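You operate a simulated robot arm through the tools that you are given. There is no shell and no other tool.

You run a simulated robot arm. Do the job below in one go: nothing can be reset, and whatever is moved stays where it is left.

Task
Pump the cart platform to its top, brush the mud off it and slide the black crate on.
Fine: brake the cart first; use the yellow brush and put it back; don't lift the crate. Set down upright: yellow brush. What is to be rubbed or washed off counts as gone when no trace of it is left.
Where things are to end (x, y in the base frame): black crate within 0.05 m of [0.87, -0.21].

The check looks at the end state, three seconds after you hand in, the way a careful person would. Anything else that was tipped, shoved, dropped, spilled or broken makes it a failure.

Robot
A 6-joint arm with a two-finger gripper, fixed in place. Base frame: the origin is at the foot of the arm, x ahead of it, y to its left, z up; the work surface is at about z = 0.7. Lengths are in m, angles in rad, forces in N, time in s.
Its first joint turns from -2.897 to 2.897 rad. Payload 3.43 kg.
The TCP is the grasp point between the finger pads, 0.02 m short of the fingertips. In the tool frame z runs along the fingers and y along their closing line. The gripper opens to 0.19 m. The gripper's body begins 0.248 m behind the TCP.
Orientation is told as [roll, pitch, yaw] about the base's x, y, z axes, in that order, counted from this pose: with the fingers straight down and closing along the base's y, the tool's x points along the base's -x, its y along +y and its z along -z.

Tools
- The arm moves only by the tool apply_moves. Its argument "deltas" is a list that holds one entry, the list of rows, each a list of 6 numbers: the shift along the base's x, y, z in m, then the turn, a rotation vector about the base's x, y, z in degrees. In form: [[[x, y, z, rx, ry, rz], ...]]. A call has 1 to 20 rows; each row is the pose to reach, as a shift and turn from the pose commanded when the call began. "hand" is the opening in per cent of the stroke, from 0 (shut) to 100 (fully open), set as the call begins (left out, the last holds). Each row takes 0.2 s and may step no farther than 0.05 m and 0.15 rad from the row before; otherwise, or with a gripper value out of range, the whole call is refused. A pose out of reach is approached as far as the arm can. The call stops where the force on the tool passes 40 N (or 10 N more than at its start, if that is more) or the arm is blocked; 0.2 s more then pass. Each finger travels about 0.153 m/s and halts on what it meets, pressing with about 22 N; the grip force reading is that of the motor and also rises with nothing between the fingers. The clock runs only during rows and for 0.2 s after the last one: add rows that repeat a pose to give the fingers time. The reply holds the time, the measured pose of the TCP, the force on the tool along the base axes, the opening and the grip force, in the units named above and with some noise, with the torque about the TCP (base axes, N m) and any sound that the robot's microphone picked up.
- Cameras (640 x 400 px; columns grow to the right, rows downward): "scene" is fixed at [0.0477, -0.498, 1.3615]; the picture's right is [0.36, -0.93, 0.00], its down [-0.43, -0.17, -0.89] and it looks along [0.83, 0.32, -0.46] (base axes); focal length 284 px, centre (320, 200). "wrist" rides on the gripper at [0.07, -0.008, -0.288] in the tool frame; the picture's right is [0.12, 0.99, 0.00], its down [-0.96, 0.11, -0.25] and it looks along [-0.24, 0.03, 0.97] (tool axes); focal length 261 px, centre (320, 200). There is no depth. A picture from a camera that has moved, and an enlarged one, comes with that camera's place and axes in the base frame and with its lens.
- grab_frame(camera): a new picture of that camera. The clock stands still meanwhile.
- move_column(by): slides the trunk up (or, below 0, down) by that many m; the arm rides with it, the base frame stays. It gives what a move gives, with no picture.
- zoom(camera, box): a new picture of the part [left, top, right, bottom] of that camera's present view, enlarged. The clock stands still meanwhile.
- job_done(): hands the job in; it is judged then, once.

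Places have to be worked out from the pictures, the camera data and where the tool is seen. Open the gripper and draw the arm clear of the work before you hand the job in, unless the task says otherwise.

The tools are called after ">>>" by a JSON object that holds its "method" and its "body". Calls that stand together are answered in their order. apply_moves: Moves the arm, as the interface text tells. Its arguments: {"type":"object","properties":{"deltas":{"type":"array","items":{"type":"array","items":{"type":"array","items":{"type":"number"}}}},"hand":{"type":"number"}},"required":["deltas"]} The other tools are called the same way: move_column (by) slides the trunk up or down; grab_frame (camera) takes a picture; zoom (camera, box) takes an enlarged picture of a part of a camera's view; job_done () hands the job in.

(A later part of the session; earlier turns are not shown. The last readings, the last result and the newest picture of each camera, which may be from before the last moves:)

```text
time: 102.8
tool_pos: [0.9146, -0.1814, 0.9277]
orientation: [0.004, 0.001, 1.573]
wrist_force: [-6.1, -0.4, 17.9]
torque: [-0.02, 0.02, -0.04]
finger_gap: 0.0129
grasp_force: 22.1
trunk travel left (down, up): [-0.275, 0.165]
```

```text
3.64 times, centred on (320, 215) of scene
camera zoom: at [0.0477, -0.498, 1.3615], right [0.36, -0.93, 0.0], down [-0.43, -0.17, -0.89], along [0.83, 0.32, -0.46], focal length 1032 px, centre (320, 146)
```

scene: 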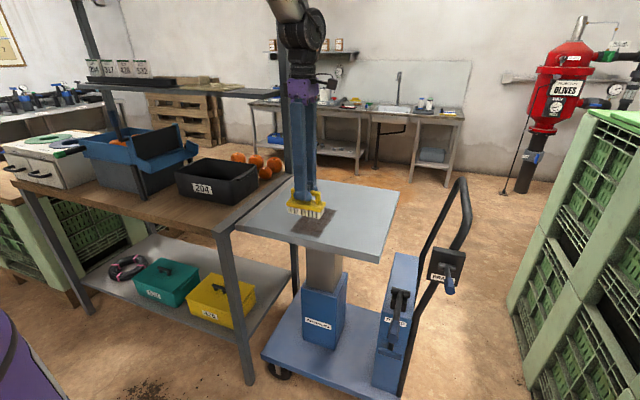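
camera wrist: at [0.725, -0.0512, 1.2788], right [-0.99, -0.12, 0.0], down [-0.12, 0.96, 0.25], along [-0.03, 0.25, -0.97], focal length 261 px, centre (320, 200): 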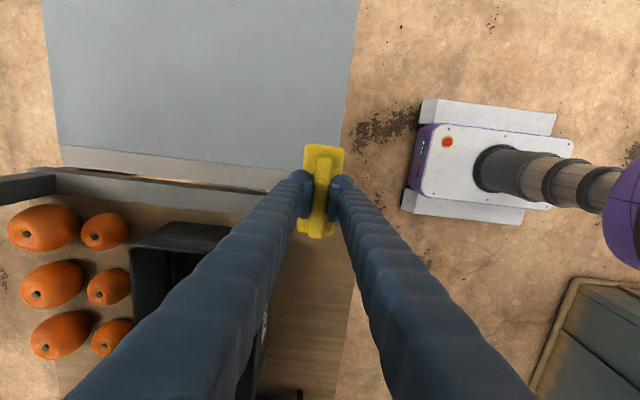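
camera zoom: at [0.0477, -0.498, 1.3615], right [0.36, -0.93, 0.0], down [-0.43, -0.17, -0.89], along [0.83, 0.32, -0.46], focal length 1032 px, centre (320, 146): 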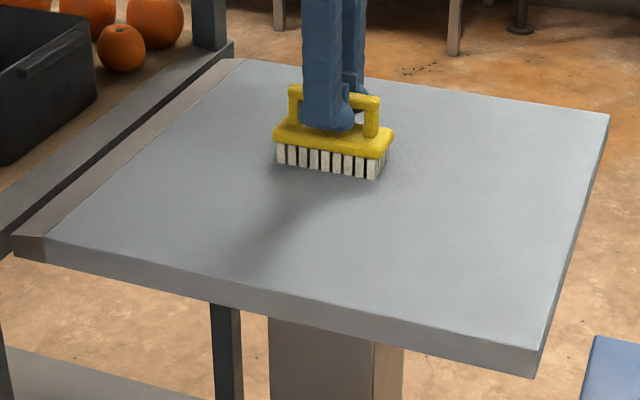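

Clean apart from the arm's own shadow. I'll lift the brush, pull back in x first (to stay clear of the crate), then carry it to its old place on the table.

>>> {"method": "apply_moves", "body": {"deltas": [[[0, 0, 0.02, 0, 0, 0], [-0.01, 0, 0.05, 0, 0, 0], [-0.05, 0.01, 0.065, 0, 0, 0], [-0.095, 0.02, 0.065, 0, 0, 0], [-0.14, 0.03, 0.065, 0, 0, 0], [-0.185, 0.045, 0.065, 0, 0, 0], [-0.22, 0.075, 0.065, 0, 0, 0], [-0.226, 0.115, 0.065, 0, 0, 0], [-0.226, 0.155, 0.065, 0, 0, 0], [-0.226, 0.195, 0.065, 0, 0, 0], [-0.226, 0.235, 0.065, 0, 0, 0], [-0.226, 0.275, 0.065, 0, 0, 0], [-0.226, 0.31, 0.065, 0, 0, 0], [-0.226, 0.3375, 0.065, 0, 0, 0], [-0.226, 0.3375, 0.065, 0, 0, 0]]]}}

>>> {"method": "grab_frame", "body": {"camera": "scene"}}

>>> {"method": "zoom", "body": {"camera": "scene", "box": [240, 160, 400, 270]}}

>>> {"method": "grab_frame", "body": {"camera": "wrist"}}

```text
time: 106.0
tool_pos: [0.6907, 0.155, 0.9914]
orientation: [0.005, 0.0, 1.571]
wrist_force: [-0.1, -0.3, -1.6]
torque: [-0.04, -0.03, -0.04]
finger_gap: 0.0131
grasp_force: 21.8
trunk travel left (down, up): [-0.275, 0.165]
```

```text
taken
```

scene: 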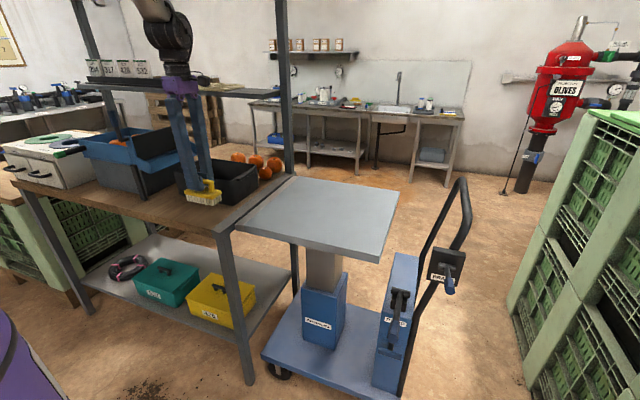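

```text
3.64 times, centred on (320, 215) of scene
camera zoom: at [0.0477, -0.498, 1.3615], right [0.36, -0.93, 0.0], down [-0.43, -0.17, -0.89], along [0.83, 0.32, -0.46], focal length 1032 px, centre (320, 146)
```

zoom: 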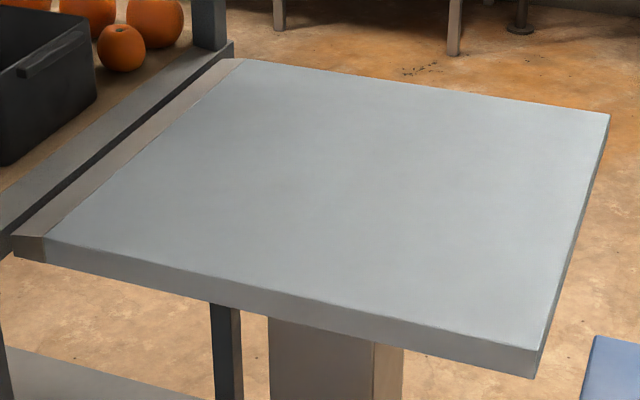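

```text
taken
camera wrist: at [0.6997, 0.0855, 1.2787], right [-0.99, -0.12, 0.0], down [-0.12, 0.96, 0.25], along [-0.03, 0.25, -0.97], focal length 261 px, centre (320, 200)
```

wrist: 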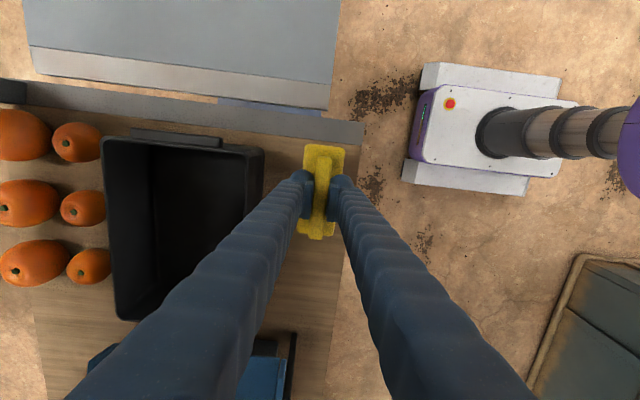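

The platform is clean. Now I lower the brush onto its old spot on the table, slowly near contact.

>>> {"method": "apply_moves", "body": {"deltas": [[[-0.0025, 0.001, -0.02, 0, 0, 0], [-0.0025, 0.001, -0.04, 0, 0, 0], [-0.0025, 0.001, -0.05, 0, 0, 0], [-0.0025, 0.001, -0.056, 0, 0, 0], [-0.0025, 0.001, -0.059, 0, 0, 0], [-0.0025, 0.001, -0.061, 0, 0, 0]]]}}

```text
time: 107.4
tool_pos: [0.6864, 0.1564, 0.9306]
orientation: [0.004, 0.001, 1.573]
wrist_force: [0.1, -0.4, -1.6]
torque: [0.0, 0.0, 0.04]
finger_gap: 0.0129
grasp_force: 21.8
trunk travel left (down, up): [-0.275, 0.165]
```

No contact yet at z 0.9306. A few more small steps down.

>>> {"method": "apply_moves", "body": {"deltas": [[[0, 0, -0.001, 0, 0, 0], [0, 0, -0.002, 0, 0, 0], [0, 0, -0.003, 0, 0, 0]]]}}

>>> {"method": "zoom", "body": {"camera": "scene", "box": [160, 150, 280, 240]}}

```text
time: 108.2
tool_pos: [0.6874, 0.1559, 0.9289]
orientation: [0.004, -0.001, 1.572]
wrist_force: [-0.3, -0.3, 3.7]
torque: [-0.08, -0.11, 0.0]
finger_gap: 0.0126
grasp_force: 22.1
trunk travel left (down, up): [-0.275, 0.165]
```

```text
4.44 times, centred on (220, 195) of scene
camera zoom: at [0.0477, -0.498, 1.3615], right [0.36, -0.93, 0.0], down [-0.43, -0.17, -0.89], along [0.83, 0.32, -0.46], focal length 1262 px, centre (764, 222)
```

zoom: 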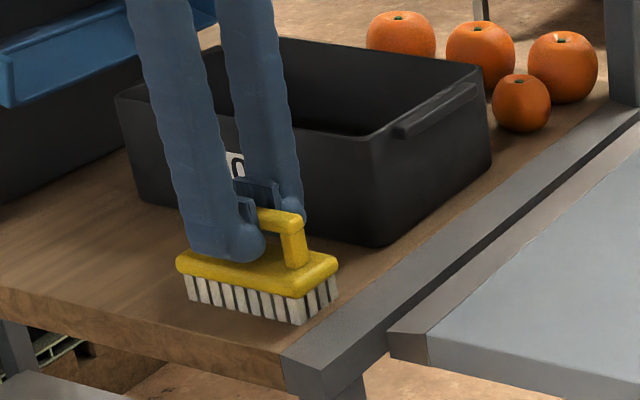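

The brush rests on the table at its old place. Opening the fingers and rising straight up.

>>> {"method": "apply_moves", "body": {"deltas": [[[0, 0, 0, 0, 0, 0], [0, 0, 0, 0, 0, 0], [0, 0, 0.01, 0, 0, 0], [0, 0, 0.03, 0, 0, 0], [0, 0, 0.06, 0, 0, 0], [0, 0, 0.1, 0, 0, 0], [0, 0, 0.14, 0, 0, 0], [0, 0, 0.18, 0, 0, 0], [0, 0, 0.21, 0, 0, 0], [0, 0, 0.21, 0, 0, 0]]], "hand": 30}}

>>> {"method": "grab_frame", "body": {"camera": "scene"}}

>>> {"method": "grab_frame", "body": {"camera": "wrist"}}

>>> {"method": "zoom", "body": {"camera": "scene", "box": [160, 140, 320, 240]}}

```text
time: 110.4
tool_pos: [0.6873, 0.1553, 1.1369]
orientation: [0.004, 0.0, 1.573]
wrist_force: [0.5, -0.5, -0.5]
torque: [-0.04, -0.03, -0.01]
finger_gap: 0.0571
grasp_force: 0.1
trunk travel left (down, up): [-0.275, 0.165]
```

```text
taken
```

scene: 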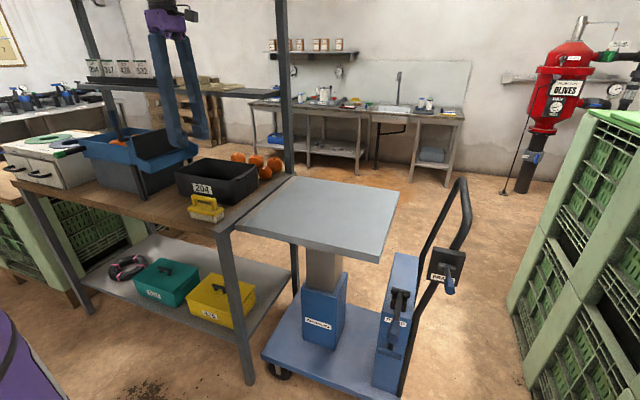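

```text
taken
camera wrist: at [0.6974, 0.086, 1.4245], right [-0.99, -0.12, 0.0], down [-0.12, 0.96, 0.25], along [-0.03, 0.25, -0.97], focal length 261 px, centre (320, 200)
```

wrist: 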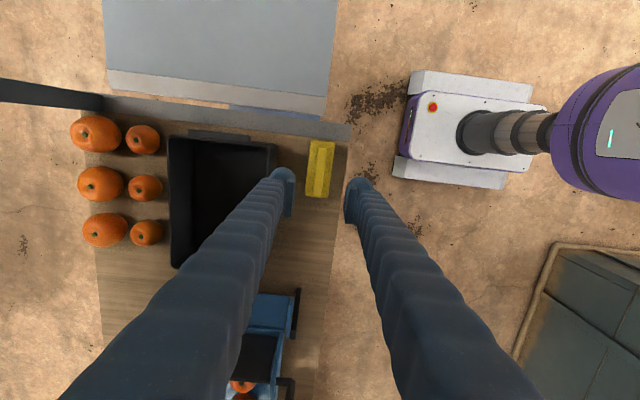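

```text
4.00 times, centred on (240, 190) of scene
camera zoom: at [0.0477, -0.498, 1.3615], right [0.36, -0.93, 0.0], down [-0.43, -0.17, -0.89], along [0.83, 0.32, -0.46], focal length 1136 px, centre (640, 240)
```

zoom: 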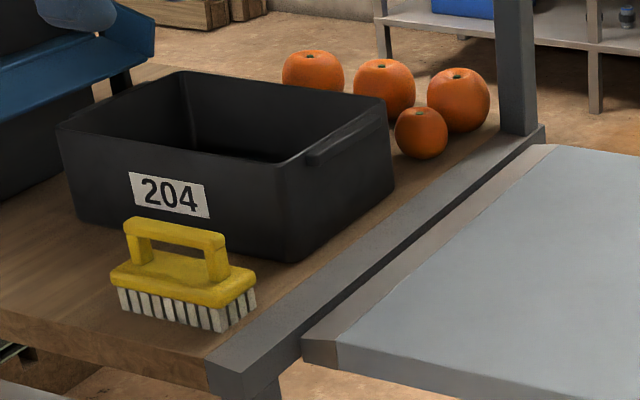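

The brush is upright back on its spot. Now I enlarge the wrist view of the crate to measure its position.

>>> {"method": "zoom", "body": {"camera": "wrist", "box": [60, 80, 360, 290]}}

>>> {"method": "zoom", "body": {"camera": "scene", "box": [150, 130, 310, 230]}}

```text
1.90 times, centred on (210, 185) of wrist
camera zoom: at [0.6974, 0.086, 1.4245], right [-0.99, -0.12, 0.0], down [-0.12, 0.96, 0.25], along [-0.03, 0.25, -0.97], focal length 496 px, centre (530, 229)
```

zoom: 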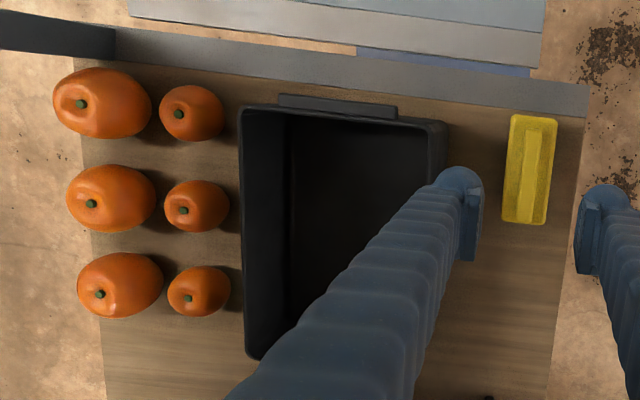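

```text
4.00 times, centred on (230, 180) of scene
camera zoom: at [0.0477, -0.498, 1.3615], right [0.36, -0.93, 0.0], down [-0.43, -0.17, -0.89], along [0.83, 0.32, -0.46], focal length 1136 px, centre (680, 280)
```

zoom: 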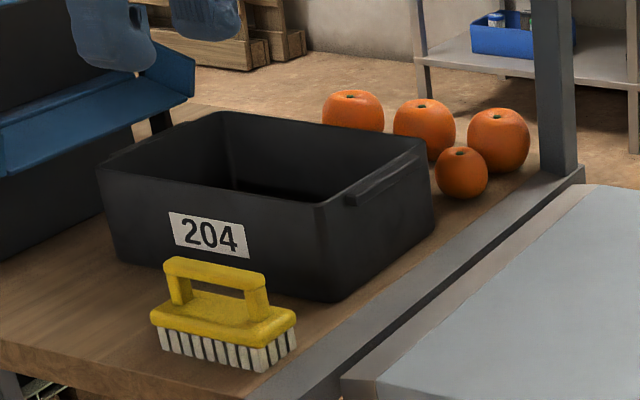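

The crate's rim spans about x 0.769–0.95, y 0.115–0.36 (centre near (0.86, 0.24)), with the oranges close behind it. I plan to push from inside against its right (-y) wall; first I move above it and look down.

>>> {"method": "apply_moves", "body": {"deltas": [[[0.03, 0.01, 0.02, 0, 0, 0], [0.07, 0.02, 0.02, 0, 0, 0], [0.11, 0.035, 0.02, 0, 0, 0], [0.145, 0.045, 0.02, 0, 0, 0], [0.175, 0.05, 0.02, 0, 0, 0], [0.175, 0.05, 0.02, 0, 0, 0]]]}}

>>> {"method": "grab_frame", "body": {"camera": "wrist"}}

>>> {"method": "grab_frame", "body": {"camera": "scene"}}

```text
time: 111.7
tool_pos: [0.6845, 0.176, 1.155]
orientation: [0.165, 0.024, 1.592]
wrist_force: [0.0, -0.2, -0.4]
torque: [0.01, 0.11, -0.03]
finger_gap: 0.0571
grasp_force: 0.1
trunk travel left (down, up): [-0.275, 0.165]
stopped in row 6: the arm was blocked; the commanded pose is now the measured one
```

```text
taken
camera wrist: at [0.7422, 0.1147, 1.4394], right [-0.98, -0.14, 0.17], down [-0.09, 0.97, 0.24], along [-0.19, 0.22, -0.96], focal length 261 px, centre (320, 200)
```

wrist: 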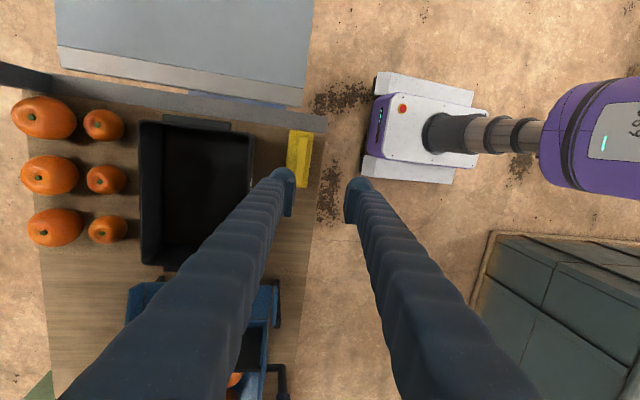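

```text
taken
```

scene: 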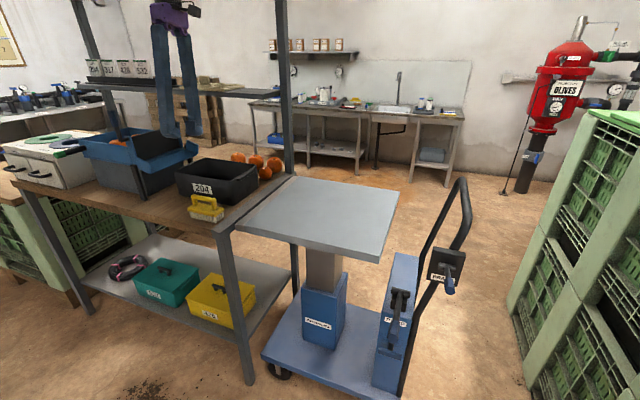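

The arm reports being blocked with no force on the tool, so something may be in the arm's way or a joint is limited. I'll look at the shelf above the table before moving again.

>>> {"method": "zoom", "body": {"camera": "scene", "box": [60, 0, 320, 190]}}

>>> {"method": "zoom", "body": {"camera": "scene", "box": [130, 0, 220, 60]}}

```text
2.11 times, centred on (190, 95) of scene
camera zoom: at [0.0477, -0.498, 1.3615], right [0.36, -0.93, 0.0], down [-0.43, -0.17, -0.89], along [0.83, 0.32, -0.46], focal length 598 px, centre (594, 421)
```

zoom: 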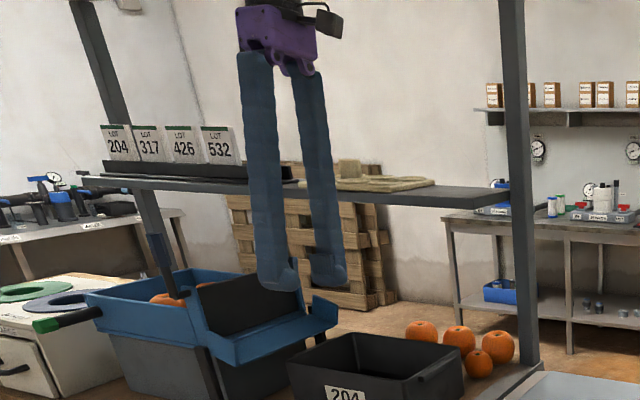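

```text
6.67 times, centred on (175, 30) of scene
camera zoom: at [0.0477, -0.498, 1.3615], right [0.36, -0.93, 0.0], down [-0.43, -0.17, -0.89], along [0.83, 0.32, -0.46], focal length 1893 px, centre (1287, 1333)
```

zoom: 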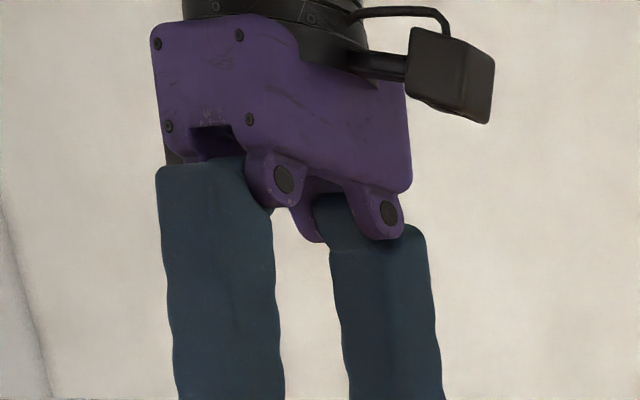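

Nothing visible is near the fingers; the shelf's front edge is around x 1.05. Likely a joint/IK limit in this posture, so I'll first bring the tool upright again where it is and pull back a little.

>>> {"method": "apply_moves", "body": {"deltas": [[[0, 0, 0, 0, -4, 0], [0, 0, 0, 0, -8, 0], [0, -0.01, 0, 0, -9.4, 0], [0, -0.02, 0, 0, -9.4, 0]]]}}

```text
time: 112.0
tool_pos: [0.6818, 0.1055, 1.1026]
orientation: [0.279, 0.012, 1.553]
wrist_force: [-7.5, -4.5, 12.8]
torque: [1.28, -2.73, -0.36]
finger_gap: 0.0571
grasp_force: 0.4
trunk travel left (down, up): [-0.275, 0.165]
stopped in row 1: the arm was blocked; the commanded pose is now the measured one
```

The arm moved oddly (tilting more and dropping). I need to see what is going on before any further motion.

>>> {"method": "grab_frame", "body": {"camera": "scene"}}

>>> {"method": "grab_frame", "body": {"camera": "wrist"}}

```text
taken
```

scene: 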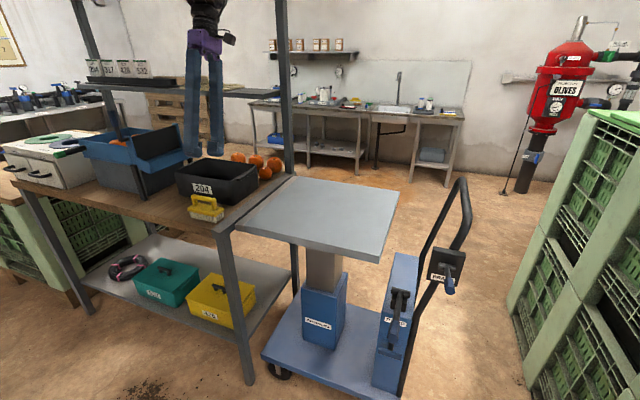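

```text
taken
camera wrist: at [0.7681, 0.0384, 1.3781], right [-0.96, -0.1, 0.27], down [-0.02, 0.97, 0.26], along [-0.29, 0.24, -0.93], focal length 261 px, centre (320, 200)
```

wrist: 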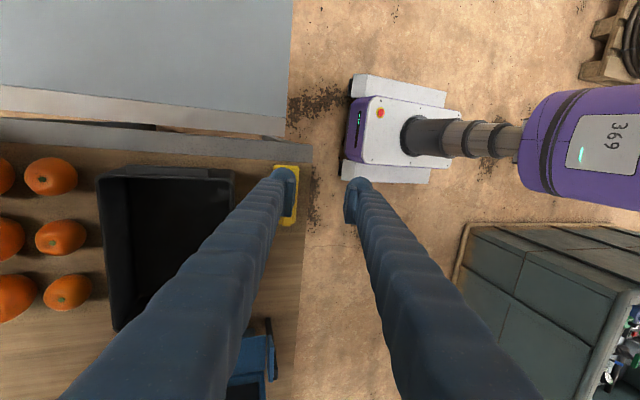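

Nothing is touched. I'll hold still for a moment to see whether the arm settles.

>>> {"method": "apply_moves", "body": {"deltas": [[[0, 0, 0, 0, 0, 0]]]}}

```text
time: 112.3
tool_pos: [0.8178, 0.1166, 0.9815]
orientation: [0.445, 0.009, 1.567]
wrist_force: [-13.6, 3.0, 158.9]
torque: [2.05, -1.34, 1.61]
finger_gap: 0.0
grasp_force: 0.1
trunk travel left (down, up): [-0.275, 0.165]
stopped in row 1: the arm was blocked; the commanded pose is now the measured one
```

The arm is moving on its own and now reads 159 N upward. I must see the state right away.

>>> {"method": "grab_frame", "body": {"camera": "scene"}}

>>> {"method": "grab_frame", "body": {"camera": "wrist"}}

>>> {"method": "zoom", "body": {"camera": "scene", "box": [150, 100, 330, 240]}}

```text
taken
```

scene: 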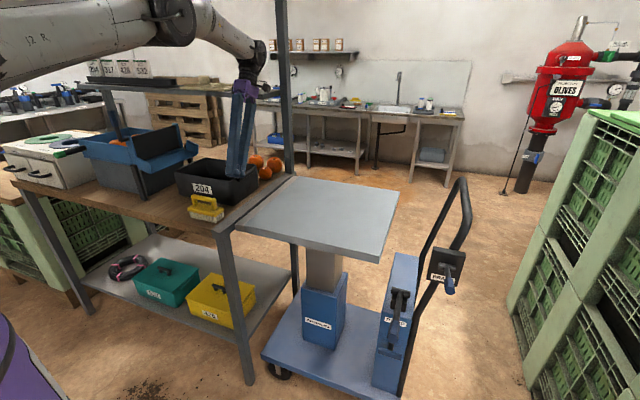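

```text
taken
camera wrist: at [0.95, 0.0493, 1.2383], right [-0.9, -0.11, 0.43], down [0.01, 0.96, 0.26], along [-0.44, 0.24, -0.86], focal length 261 px, centre (320, 200)
```

wrist: 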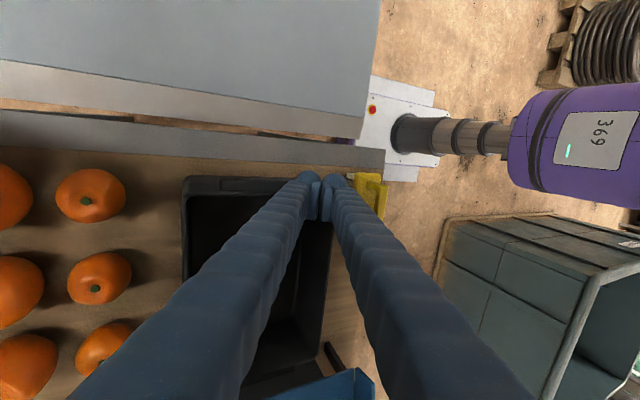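

```text
2.86 times, centred on (240, 170) of scene
camera zoom: at [0.0477, -0.498, 1.3615], right [0.36, -0.93, 0.0], down [-0.43, -0.17, -0.89], along [0.83, 0.32, -0.46], focal length 811 px, centre (549, 286)
```

zoom: 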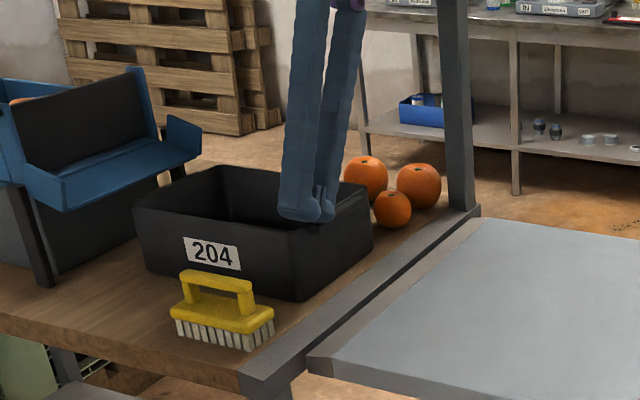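

The arm has sagged: the fingertips rest on the crate's near-right rim with 159 N, while the crate still appears in place. Lifting the whole arm with the trunk avoids another arm reconfiguration, so I'll raise the column a little to unload it.

>>> {"method": "move_column", "body": {"by": 0.06}}

>>> {"method": "zoom", "body": {"camera": "scene", "box": [100, 0, 330, 240]}}

```text
time: 112.8
tool_pos: [0.816, 0.1366, 0.9883]
orientation: [0.459, 0.016, 1.575]
wrist_force: [-6.0, 5.6, 50.3]
torque: [0.09, -1.63, -0.61]
finger_gap: 0.0196
grasp_force: 0.0
trunk travel left (down, up): [-0.291, 0.149]
stopped: the force on the tool passed its limit at 210 N (the readings are from after the stop); the commanded pose is now the measured one
```

```text
1.67 times, centred on (215, 120) of scene
camera zoom: at [0.0477, -0.498, 1.3615], right [0.36, -0.93, 0.0], down [-0.43, -0.17, -0.89], along [0.83, 0.32, -0.46], focal length 473 px, centre (495, 333)
```

zoom: 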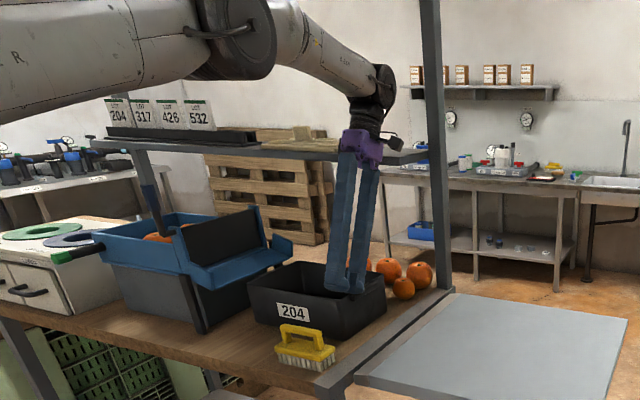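

The load has dropped to 50 N, the arm seems to have stopped sagging, and the crate is still standing. I'll continue raising the column.

>>> {"method": "move_column", "body": {"by": 0.06}}

>>> {"method": "zoom", "body": {"camera": "scene", "box": [100, 0, 330, 240]}}

```text
time: 113.1
tool_pos: [0.8153, 0.1336, 0.9919]
orientation: [0.468, 0.013, 1.577]
wrist_force: [-9.5, 5.5, 57.2]
torque: [0.24, -1.01, -0.1]
finger_gap: 0.0349
grasp_force: 0.1
trunk travel left (down, up): [-0.292, 0.148]
stopped: the force on the tool passed its limit at 65 N (the readings are from after the stop); the commanded pose is now the measured one
```

```text
1.67 times, centred on (215, 120) of scene
camera zoom: at [0.0477, -0.498, 1.3615], right [0.36, -0.93, 0.0], down [-0.43, -0.17, -0.89], along [0.83, 0.32, -0.46], focal length 473 px, centre (495, 333)
```

zoom: 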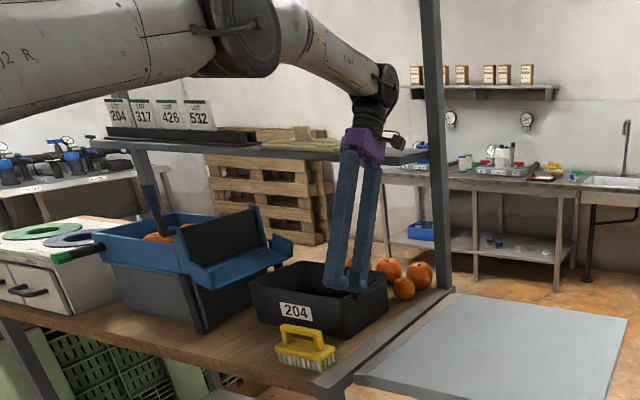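

The fingers are springing open against the rim; the arm itself is stable now. Trying the column once more to unload it.

>>> {"method": "move_column", "body": {"by": 0.04}}

```text
time: 114.0
tool_pos: [0.8179, 0.1333, 1.0244]
orientation: [0.476, 0.017, 1.578]
wrist_force: [-0.1, 0.2, -0.5]
torque: [-0.02, 0.09, -0.03]
finger_gap: 0.0569
grasp_force: 0.1
trunk travel left (down, up): [-0.332, 0.108]
```

The tool is free of the crate now and the arm holds. Let me check the crate and surroundings closely.

>>> {"method": "grab_frame", "body": {"camera": "scene"}}

>>> {"method": "grab_frame", "body": {"camera": "wrist"}}

>>> {"method": "zoom", "body": {"camera": "scene", "box": [150, 130, 310, 230]}}

```text
taken
```

scene: 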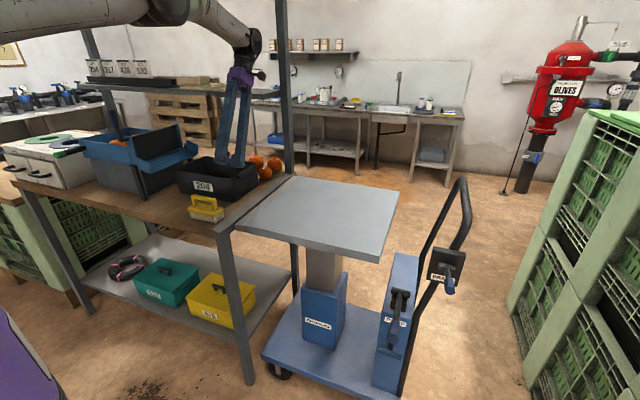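

```text
taken
camera wrist: at [0.9586, 0.0689, 1.2753], right [-0.88, -0.12, 0.46], down [0.0, 0.97, 0.26], along [-0.47, 0.23, -0.85], focal length 261 px, centre (320, 200)
```

wrist: 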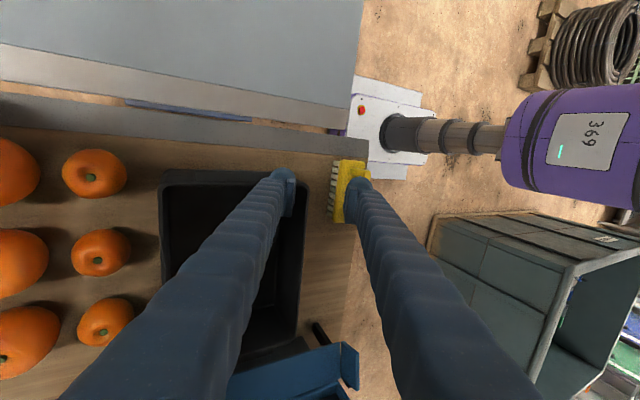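

```text
4.00 times, centred on (230, 180) of scene
camera zoom: at [0.0477, -0.498, 1.3615], right [0.36, -0.93, 0.0], down [-0.43, -0.17, -0.89], along [0.83, 0.32, -0.46], focal length 1136 px, centre (680, 280)
```

zoom: 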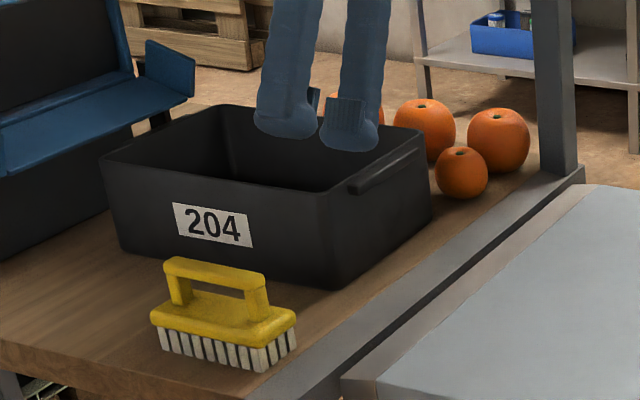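

The crate is upright, only about 1 cm further back; oranges and brush untouched. The gripper body is now close to the shelf (front edge near x 1.0, z 1.235), so I'll look closely there before choosing the next motion.

>>> {"method": "zoom", "body": {"camera": "scene", "box": [190, 10, 310, 110]}}

>>> {"method": "zoom", "body": {"camera": "scene", "box": [0, 0, 280, 120]}}

```text
4.00 times, centred on (250, 60) of scene
camera zoom: at [0.0477, -0.498, 1.3615], right [0.36, -0.93, 0.0], down [-0.43, -0.17, -0.89], along [0.83, 0.32, -0.46], focal length 1136 px, centre (600, 760)
```

zoom: 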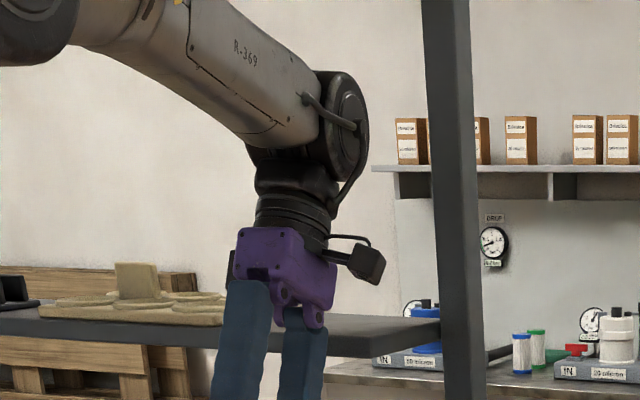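

```text
2.29 times, centred on (140, 60) of scene
camera zoom: at [0.0477, -0.498, 1.3615], right [0.36, -0.93, 0.0], down [-0.43, -0.17, -0.89], along [0.83, 0.32, -0.46], focal length 649 px, centre (731, 520)
```

zoom: 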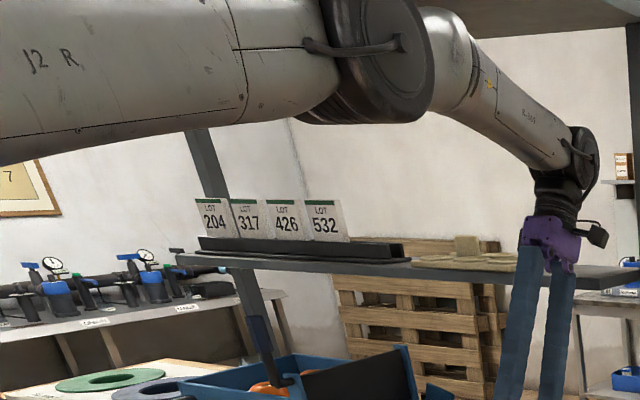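

The enlarged picture reveals a board overhead, above the normal view. I'll use a thin box to look above the frame.

>>> {"method": "zoom", "body": {"camera": "scene", "box": [0, 0, 640, 4]}}

>>> {"method": "zoom", "body": {"camera": "scene", "box": [60, 0, 360, 4]}}

```text
1.00 times, centred on (320, 2) of scene (not enlarged: the box is as wide or as high as the picture)
camera zoom: at [0.0477, -0.498, 1.3615], right [0.36, -0.93, 0.0], down [-0.43, -0.17, -0.89], along [0.83, 0.32, -0.46], focal length 284 px, centre (320, 398)
```

zoom: 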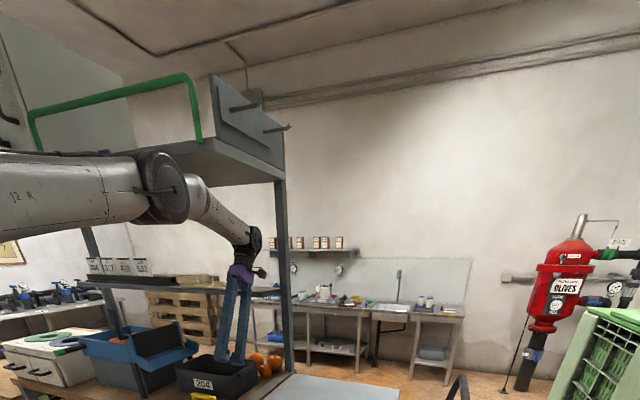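

```text
2.13 times, centred on (210, 2) of scene
camera zoom: at [0.0477, -0.498, 1.3615], right [0.36, -0.93, 0.0], down [-0.43, -0.17, -0.89], along [0.83, 0.32, -0.46], focal length 606 px, centre (555, 622)
```

zoom: 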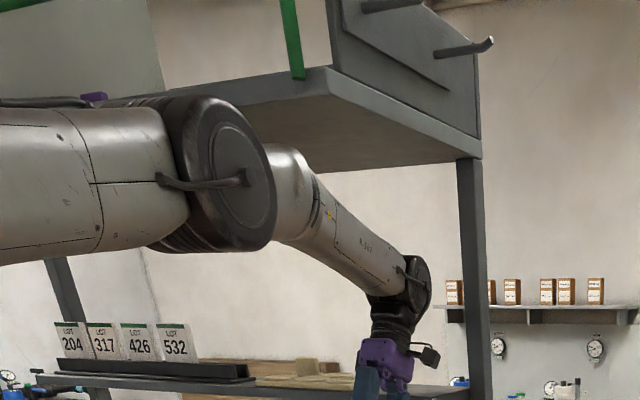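

There is a deep overhead shelf (underside about z 1.59, front edge about x 0.82, y above 0.08): the wrist ran into it, which explains the block. With the tool low it fits underneath. I'll carefully tilt the tool back upright in small steps from here.

>>> {"method": "apply_moves", "body": {"deltas": [[[0, 0, 0, 0, -1, 0], [0, 0, 0, 0, -2, 0]]]}}

```text
time: 114.6
tool_pos: [0.8166, 0.1331, 1.0246]
orientation: [0.441, 0.015, 1.578]
wrist_force: [-0.1, 0.8, -0.7]
torque: [-0.05, -0.04, 0.03]
finger_gap: 0.057
grasp_force: 0.1
trunk travel left (down, up): [-0.332, 0.108]
```

The arm obeys again. Continuing to upright in steps of 3 degrees.

>>> {"method": "apply_moves", "body": {"deltas": [[[0, 0, 0, 0, -3, 0], [0, 0, 0, 0, -6, 0], [0, 0, 0, 0, -9, 0], [0, 0, 0, 0, -12, 0], [0, 0, 0, 0.4, -15, 0], [0, 0, 0, 0.4, -18, 0], [0, 0, 0, 0.8, -21, 0], [0, 0, 0, 0.8, -24, 0], [0, 0, 0, 0.8, -25.3, 0]]]}}

>>> {"method": "zoom", "body": {"camera": "scene", "box": [0, 0, 640, 104]}}

>>> {"method": "grab_frame", "body": {"camera": "wrist"}}

```text
time: 116.6
tool_pos: [0.8184, 0.1346, 1.025]
orientation: [-0.002, 0.003, 1.572]
wrist_force: [0.0, 1.1, -0.3]
torque: [0.0, -0.03, -0.01]
finger_gap: 0.0569
grasp_force: 0.1
trunk travel left (down, up): [-0.332, 0.108]
```

```text
1.00 times, centred on (320, 52) of scene (not enlarged: the box is as wide or as high as the picture)
camera zoom: at [0.0477, -0.498, 1.3615], right [0.36, -0.93, 0.0], down [-0.43, -0.17, -0.89], along [0.83, 0.32, -0.46], focal length 284 px, centre (320, 348)
```

zoom: 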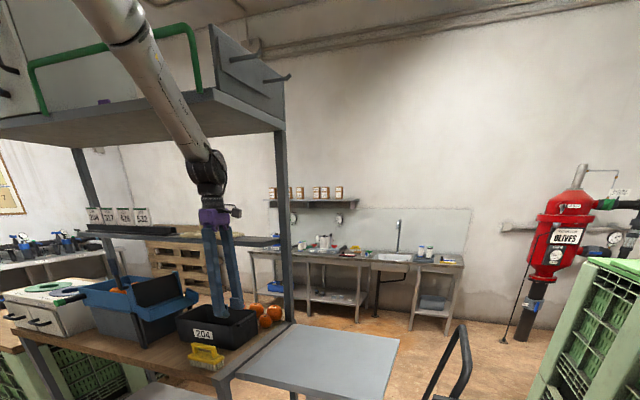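

```text
taken
camera wrist: at [0.8259, 0.0657, 1.3126], right [-0.99, -0.12, 0.0], down [-0.12, 0.96, 0.24], along [-0.03, 0.24, -0.97], focal length 261 px, centre (320, 200)
```

wrist: 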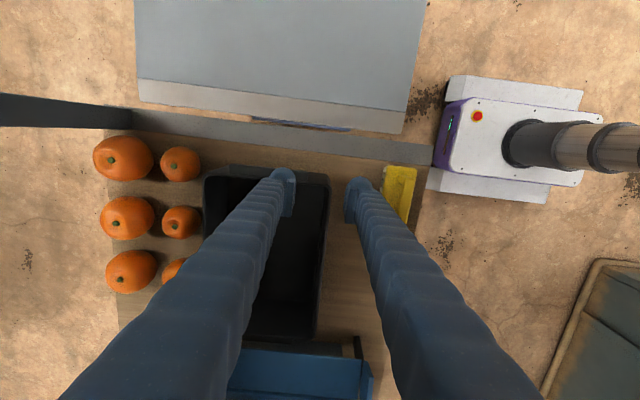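

Upright and under control, with the forearm in front of the overhead shelf. I'll zoom in on the crate to place the fingers inside it.

>>> {"method": "zoom", "body": {"camera": "wrist", "box": [180, 140, 440, 360]}}

>>> {"method": "zoom", "body": {"camera": "scene", "box": [150, 130, 310, 230]}}

```text
1.82 times, centred on (310, 250) of wrist
camera zoom: at [0.8259, 0.0657, 1.3126], right [-0.99, -0.12, 0.0], down [-0.12, 0.96, 0.24], along [-0.03, 0.24, -0.97], focal length 474 px, centre (338, 109)
```

zoom: 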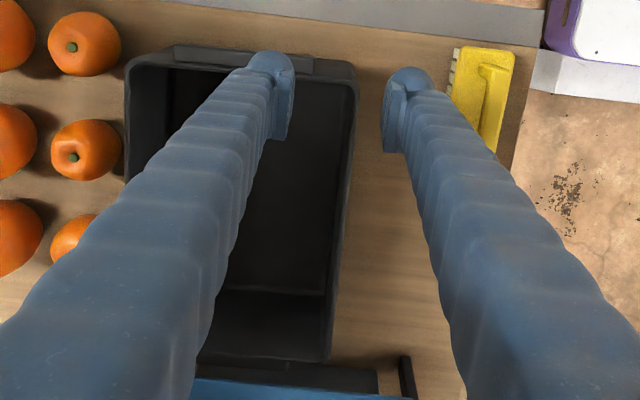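

```text
4.00 times, centred on (230, 180) of scene
camera zoom: at [0.0477, -0.498, 1.3615], right [0.36, -0.93, 0.0], down [-0.43, -0.17, -0.89], along [0.83, 0.32, -0.46], focal length 1136 px, centre (680, 280)
```

zoom: 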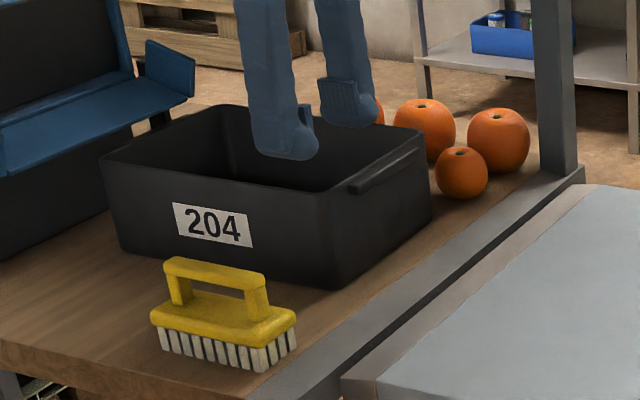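

The crate now sits with rim about x 0.795–0.967, y 0.13–0.38 (centre ≈ (0.88, 0.256)), rim z ≈ 0.965. Staying low for the overhead shelf, I'll move over its interior with closed fingers at TCP z ≈ 1.005.

>>> {"method": "apply_moves", "body": {"deltas": [[[0, 0, -0.006, 0, 0, 0], [0.002, 0.015, -0.013, 0, 0, 0], [0.01, 0.03, -0.018, 0, 0, 0], [0.02, 0.045, -0.018, 0, 0, 0], [0.03, 0.06, -0.018, 0, 0, 0], [0.04, 0.075, -0.018, 0, 0, 0], [0.045, 0.08, -0.018, 0, 0, 0], [0.045, 0.08, -0.018, 0, 0, 0]]], "hand": 0}}

>>> {"method": "zoom", "body": {"camera": "scene", "box": [150, 120, 310, 220]}}

>>> {"method": "grab_frame", "body": {"camera": "wrist"}}

```text
time: 118.4
tool_pos: [0.8639, 0.2139, 1.0064]
orientation: [-0.001, 0.004, 1.574]
wrist_force: [-0.3, -0.2, -0.2]
torque: [-0.01, 0.0, 0.02]
finger_gap: 0.0001
grasp_force: 22.1
trunk travel left (down, up): [-0.332, 0.108]
```

```text
4.00 times, centred on (230, 170) of scene
camera zoom: at [0.0477, -0.498, 1.3615], right [0.36, -0.93, 0.0], down [-0.43, -0.17, -0.89], along [0.83, 0.32, -0.46], focal length 1136 px, centre (680, 320)
```

zoom: 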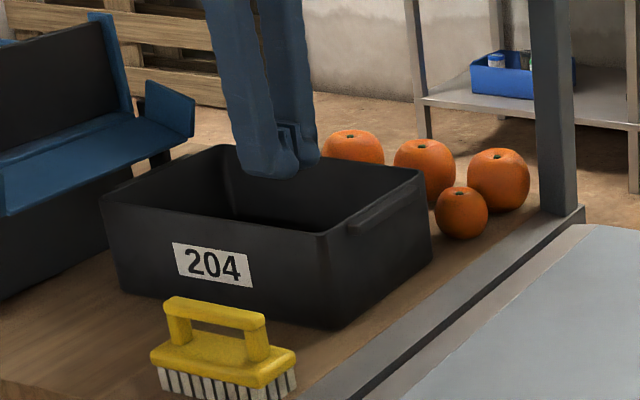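

```text
taken
camera wrist: at [0.8718, 0.1457, 1.295], right [-0.99, -0.12, 0.0], down [-0.12, 0.96, 0.24], along [-0.03, 0.24, -0.97], focal length 261 px, centre (320, 200)
```

wrist: 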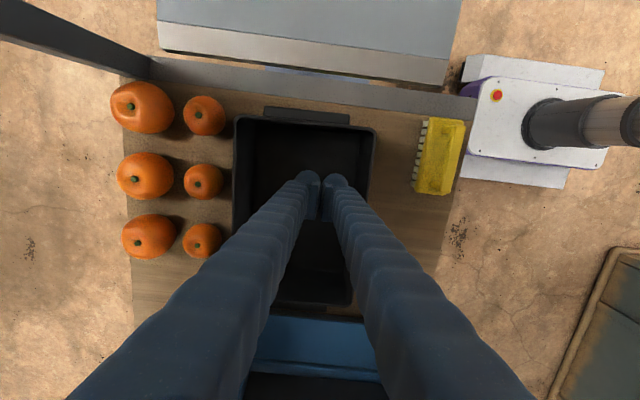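

The fingers are over the crate's interior, clear of everything. I'll descend inside, then shift to the crate's middle line and spread the fingers a little.

>>> {"method": "apply_moves", "body": {"deltas": [[[0, 0, -0.02, 0, 0, 0], [0, 0, -0.04, 0, 0, 0], [0.003, 0, -0.06, 0, 0, 0], [0.01, 0, -0.075, 0, 0, 0], [0.018, 0, -0.09, 0, 0, 0], [0.022, 0, -0.098, 0, 0, 0], [0.022, 0, -0.098, 0, 0, 0]]]}}

>>> {"method": "zoom", "body": {"camera": "scene", "box": [150, 120, 310, 220]}}

>>> {"method": "zoom", "body": {"camera": "scene", "box": [0, 0, 640, 4]}}

```text
time: 120.0
tool_pos: [0.8837, 0.2138, 0.9088]
orientation: [-0.001, 0.003, 1.575]
wrist_force: [-0.6, 0.2, 0.9]
torque: [0.02, 0.0, 0.0]
finger_gap: 0.0002
grasp_force: 21.8
trunk travel left (down, up): [-0.332, 0.108]
```

```text
4.00 times, centred on (230, 170) of scene
camera zoom: at [0.0477, -0.498, 1.3615], right [0.36, -0.93, 0.0], down [-0.43, -0.17, -0.89], along [0.83, 0.32, -0.46], focal length 1136 px, centre (680, 320)
```

zoom: 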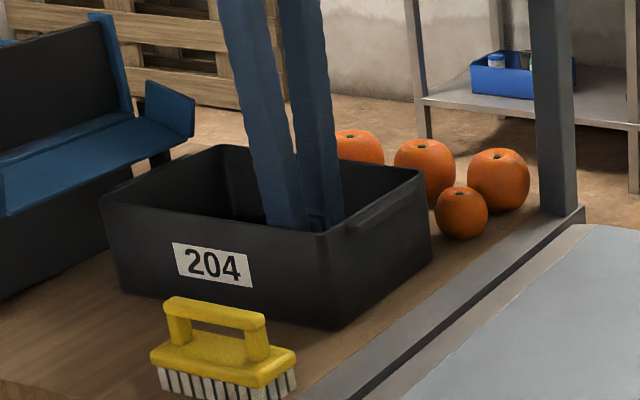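

```text
1.00 times, centred on (320, 2) of scene (not enlarged: the box is as wide or as high as the picture)
camera zoom: at [0.0477, -0.498, 1.3615], right [0.36, -0.93, 0.0], down [-0.43, -0.17, -0.89], along [0.83, 0.32, -0.46], focal length 284 px, centre (320, 398)
```

zoom: 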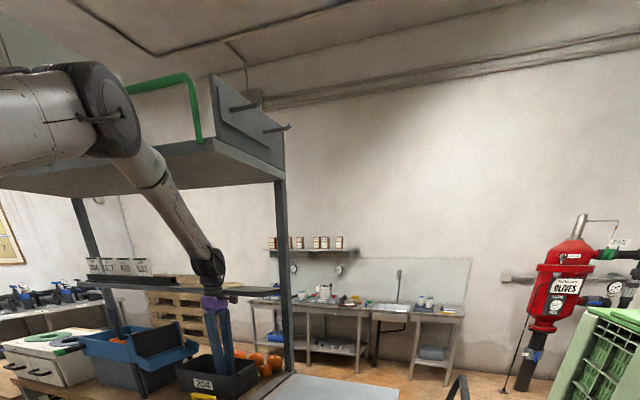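

The fingers are inside the crate and the arm sits well below the overhead shelf. I'll spread the fingers a bit and start pushing toward -y slowly to find the wall.

>>> {"method": "apply_moves", "body": {"deltas": [[[0, 0, 0, 0, 0, 0], [0, -0.01, 0, 0, 0, 0], [0, -0.02, 0, 0, 0, 0], [0, -0.028, 0, 0, 0, 0], [0, -0.036, 0, 0, 0, 0], [0, -0.044, 0, 0, 0, 0], [0, -0.052, 0, 0, 0, 0], [0, -0.06, 0, 0, 0, 0]]], "hand": 22}}

>>> {"method": "zoom", "body": {"camera": "scene", "box": [150, 120, 310, 220]}}

```text
time: 121.8
tool_pos: [0.885, 0.1531, 0.9095]
orientation: [-0.001, 0.004, 1.572]
wrist_force: [0.3, -0.2, -0.2]
torque: [0.02, -0.01, 0.0]
finger_gap: 0.0417
grasp_force: 0.1
trunk travel left (down, up): [-0.332, 0.108]
```

```text
4.00 times, centred on (230, 170) of scene
camera zoom: at [0.0477, -0.498, 1.3615], right [0.36, -0.93, 0.0], down [-0.43, -0.17, -0.89], along [0.83, 0.32, -0.46], focal length 1136 px, centre (680, 320)
```

zoom: 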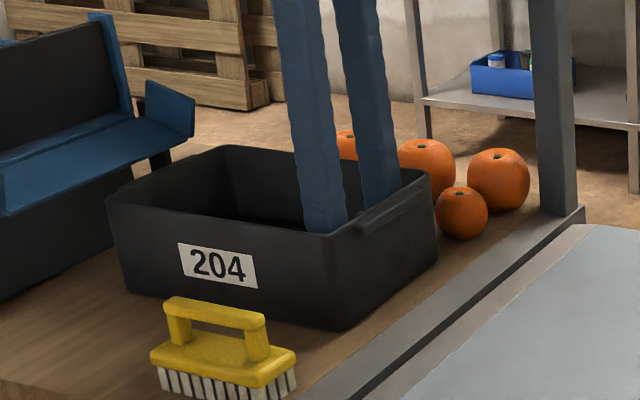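

The crate has begun to slide with hardly any force. I'll push it 10 cm at a time, watching the crossing onto the platform lip.

>>> {"method": "apply_moves", "body": {"deltas": [[[0, -0.01, 0, 0, 0, 0], [0, -0.02, 0, 0, 0, 0], [0, -0.03, 0, 0, 0, 0], [0, -0.04, 0, 0, 0, 0], [0, -0.05, 0, 0, 0, 0], [0, -0.06, 0, 0, 0, 0], [0, -0.07, 0, 0, 0, 0], [0, -0.08, 0, 0, 0, 0], [0, -0.09, 0, 0, 0, 0]]]}}

>>> {"method": "zoom", "body": {"camera": "scene", "box": [160, 130, 320, 230]}}

>>> {"method": "grab_frame", "body": {"camera": "wrist"}}

```text
time: 123.8
tool_pos: [0.8845, 0.0638, 0.908]
orientation: [-0.004, 0.004, 1.571]
wrist_force: [-0.3, -0.7, 0.2]
torque: [-0.04, -0.01, -0.03]
finger_gap: 0.0418
grasp_force: 0.0
trunk travel left (down, up): [-0.332, 0.108]
```

```text
4.00 times, centred on (240, 180) of scene
camera zoom: at [0.0477, -0.498, 1.3615], right [0.36, -0.93, 0.0], down [-0.43, -0.17, -0.89], along [0.83, 0.32, -0.46], focal length 1136 px, centre (640, 280)
```

zoom: 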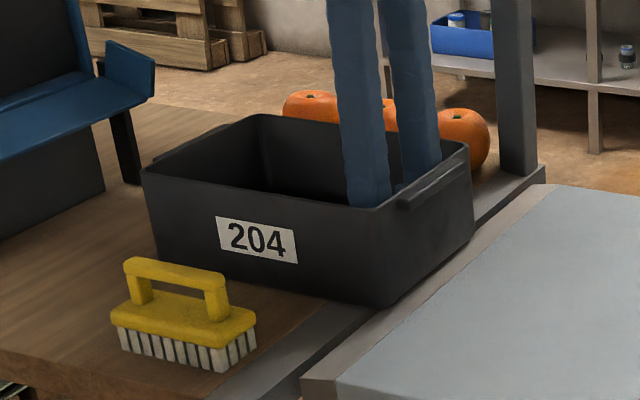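

```text
taken
camera wrist: at [0.8927, -0.0052, 1.1964], right [-0.99, -0.12, 0.0], down [-0.12, 0.96, 0.24], along [-0.03, 0.24, -0.97], focal length 261 px, centre (320, 200)
```

wrist: 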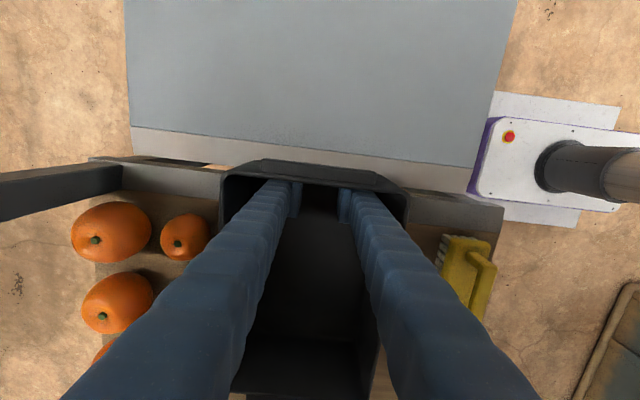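

Sliding straight; its leading edge is now at the gap. Next a slower push over the lip.

>>> {"method": "apply_moves", "body": {"deltas": [[[0, -0.007, 0, 0, 0, 0], [0, -0.014, 0, 0, 0, 0], [0, -0.021, 0, 0, 0, 0], [0, -0.028, 0, 0, 0, 0], [0, -0.035, 0, 0, 0, 0], [0, -0.042, 0, 0, 0, 0], [0, -0.05, 0, 0, 0, 0]]]}}

>>> {"method": "zoom", "body": {"camera": "scene", "box": [180, 130, 340, 230]}}

```text
time: 125.4
tool_pos: [0.8848, 0.014, 0.9087]
orientation: [-0.003, 0.004, 1.573]
wrist_force: [-0.1, -0.4, -0.6]
torque: [0.0, 0.0, -0.01]
finger_gap: 0.0419
grasp_force: 0.1
trunk travel left (down, up): [-0.332, 0.108]
```

```text
4.00 times, centred on (260, 180) of scene
camera zoom: at [0.0477, -0.498, 1.3615], right [0.36, -0.93, 0.0], down [-0.43, -0.17, -0.89], along [0.83, 0.32, -0.46], focal length 1136 px, centre (560, 280)
```

zoom: 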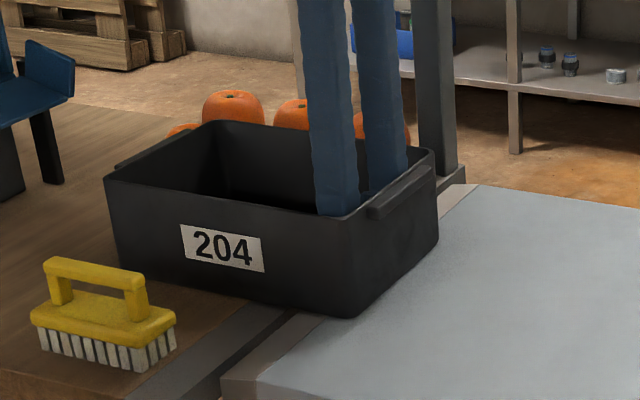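

The crate crossed the lip smoothly. Continuing across the platform.

>>> {"method": "apply_moves", "body": {"deltas": [[[0, -0.011, 0, 0, 0, 0], [0, -0.022, 0, 0, 0, 0], [0, -0.033, 0, 0, 0, 0], [0, -0.044, 0, 0, 0, 0], [0, -0.055, 0, 0, 0, 0], [0, -0.066, 0, 0, 0, 0], [0, -0.077, 0, 0, 0, 0], [0, -0.088, 0, 0, 0, 0], [0, -0.099, 0, 0, 0, 0], [0, -0.11, 0, 0, 0, 0], [0, -0.121, 0, 0, 0, 0], [0, -0.132, 0, 0, 0, 0], [0, -0.143, 0, 0, 0, 0], [0, -0.154, 0, 0, 0, 0], [0, -0.165, 0, 0, 0, 0], [0, -0.176, 0, 0, 0, 0], [0, -0.187, 0, 0, 0, 0], [0, -0.198, 0, 0, 0, 0]]]}}

>>> {"method": "grab_frame", "body": {"camera": "scene"}}

>>> {"method": "grab_frame", "body": {"camera": "wrist"}}

```text
time: 129.2
tool_pos: [0.8848, -0.1842, 0.9074]
orientation: [-0.001, 0.003, 1.572]
wrist_force: [0.1, 0.6, 0.5]
torque: [0.01, -0.01, -0.02]
finger_gap: 0.0416
grasp_force: 0.1
trunk travel left (down, up): [-0.332, 0.108]
```

```text
taken
```

scene: 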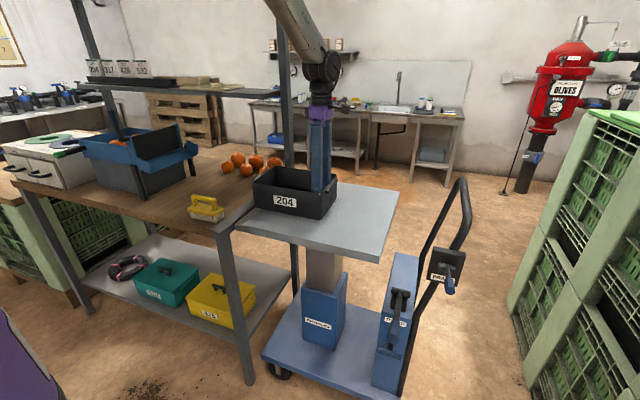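

```text
taken
camera wrist: at [0.8935, -0.2534, 1.1964], right [-0.99, -0.12, 0.0], down [-0.12, 0.96, 0.24], along [-0.03, 0.24, -0.97], focal length 261 px, centre (320, 200)
```

wrist: 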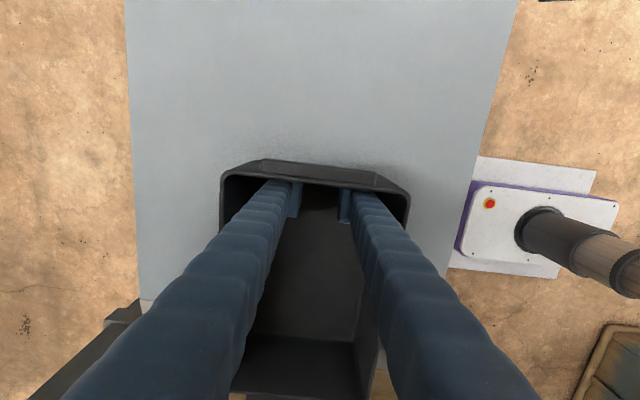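

The crate is on the platform. I'll measure its position before the last push.

>>> {"method": "zoom", "body": {"camera": "scene", "box": [240, 150, 360, 230]}}

```text
5.00 times, centred on (300, 190) of scene
camera zoom: at [0.0477, -0.498, 1.3615], right [0.36, -0.93, 0.0], down [-0.43, -0.17, -0.89], along [0.83, 0.32, -0.46], focal length 1419 px, centre (420, 250)
```

zoom: 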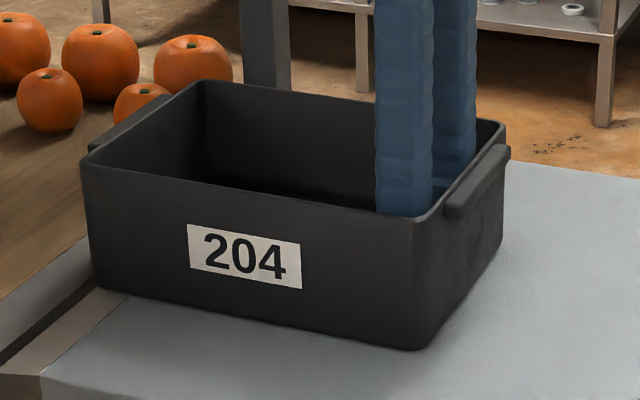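

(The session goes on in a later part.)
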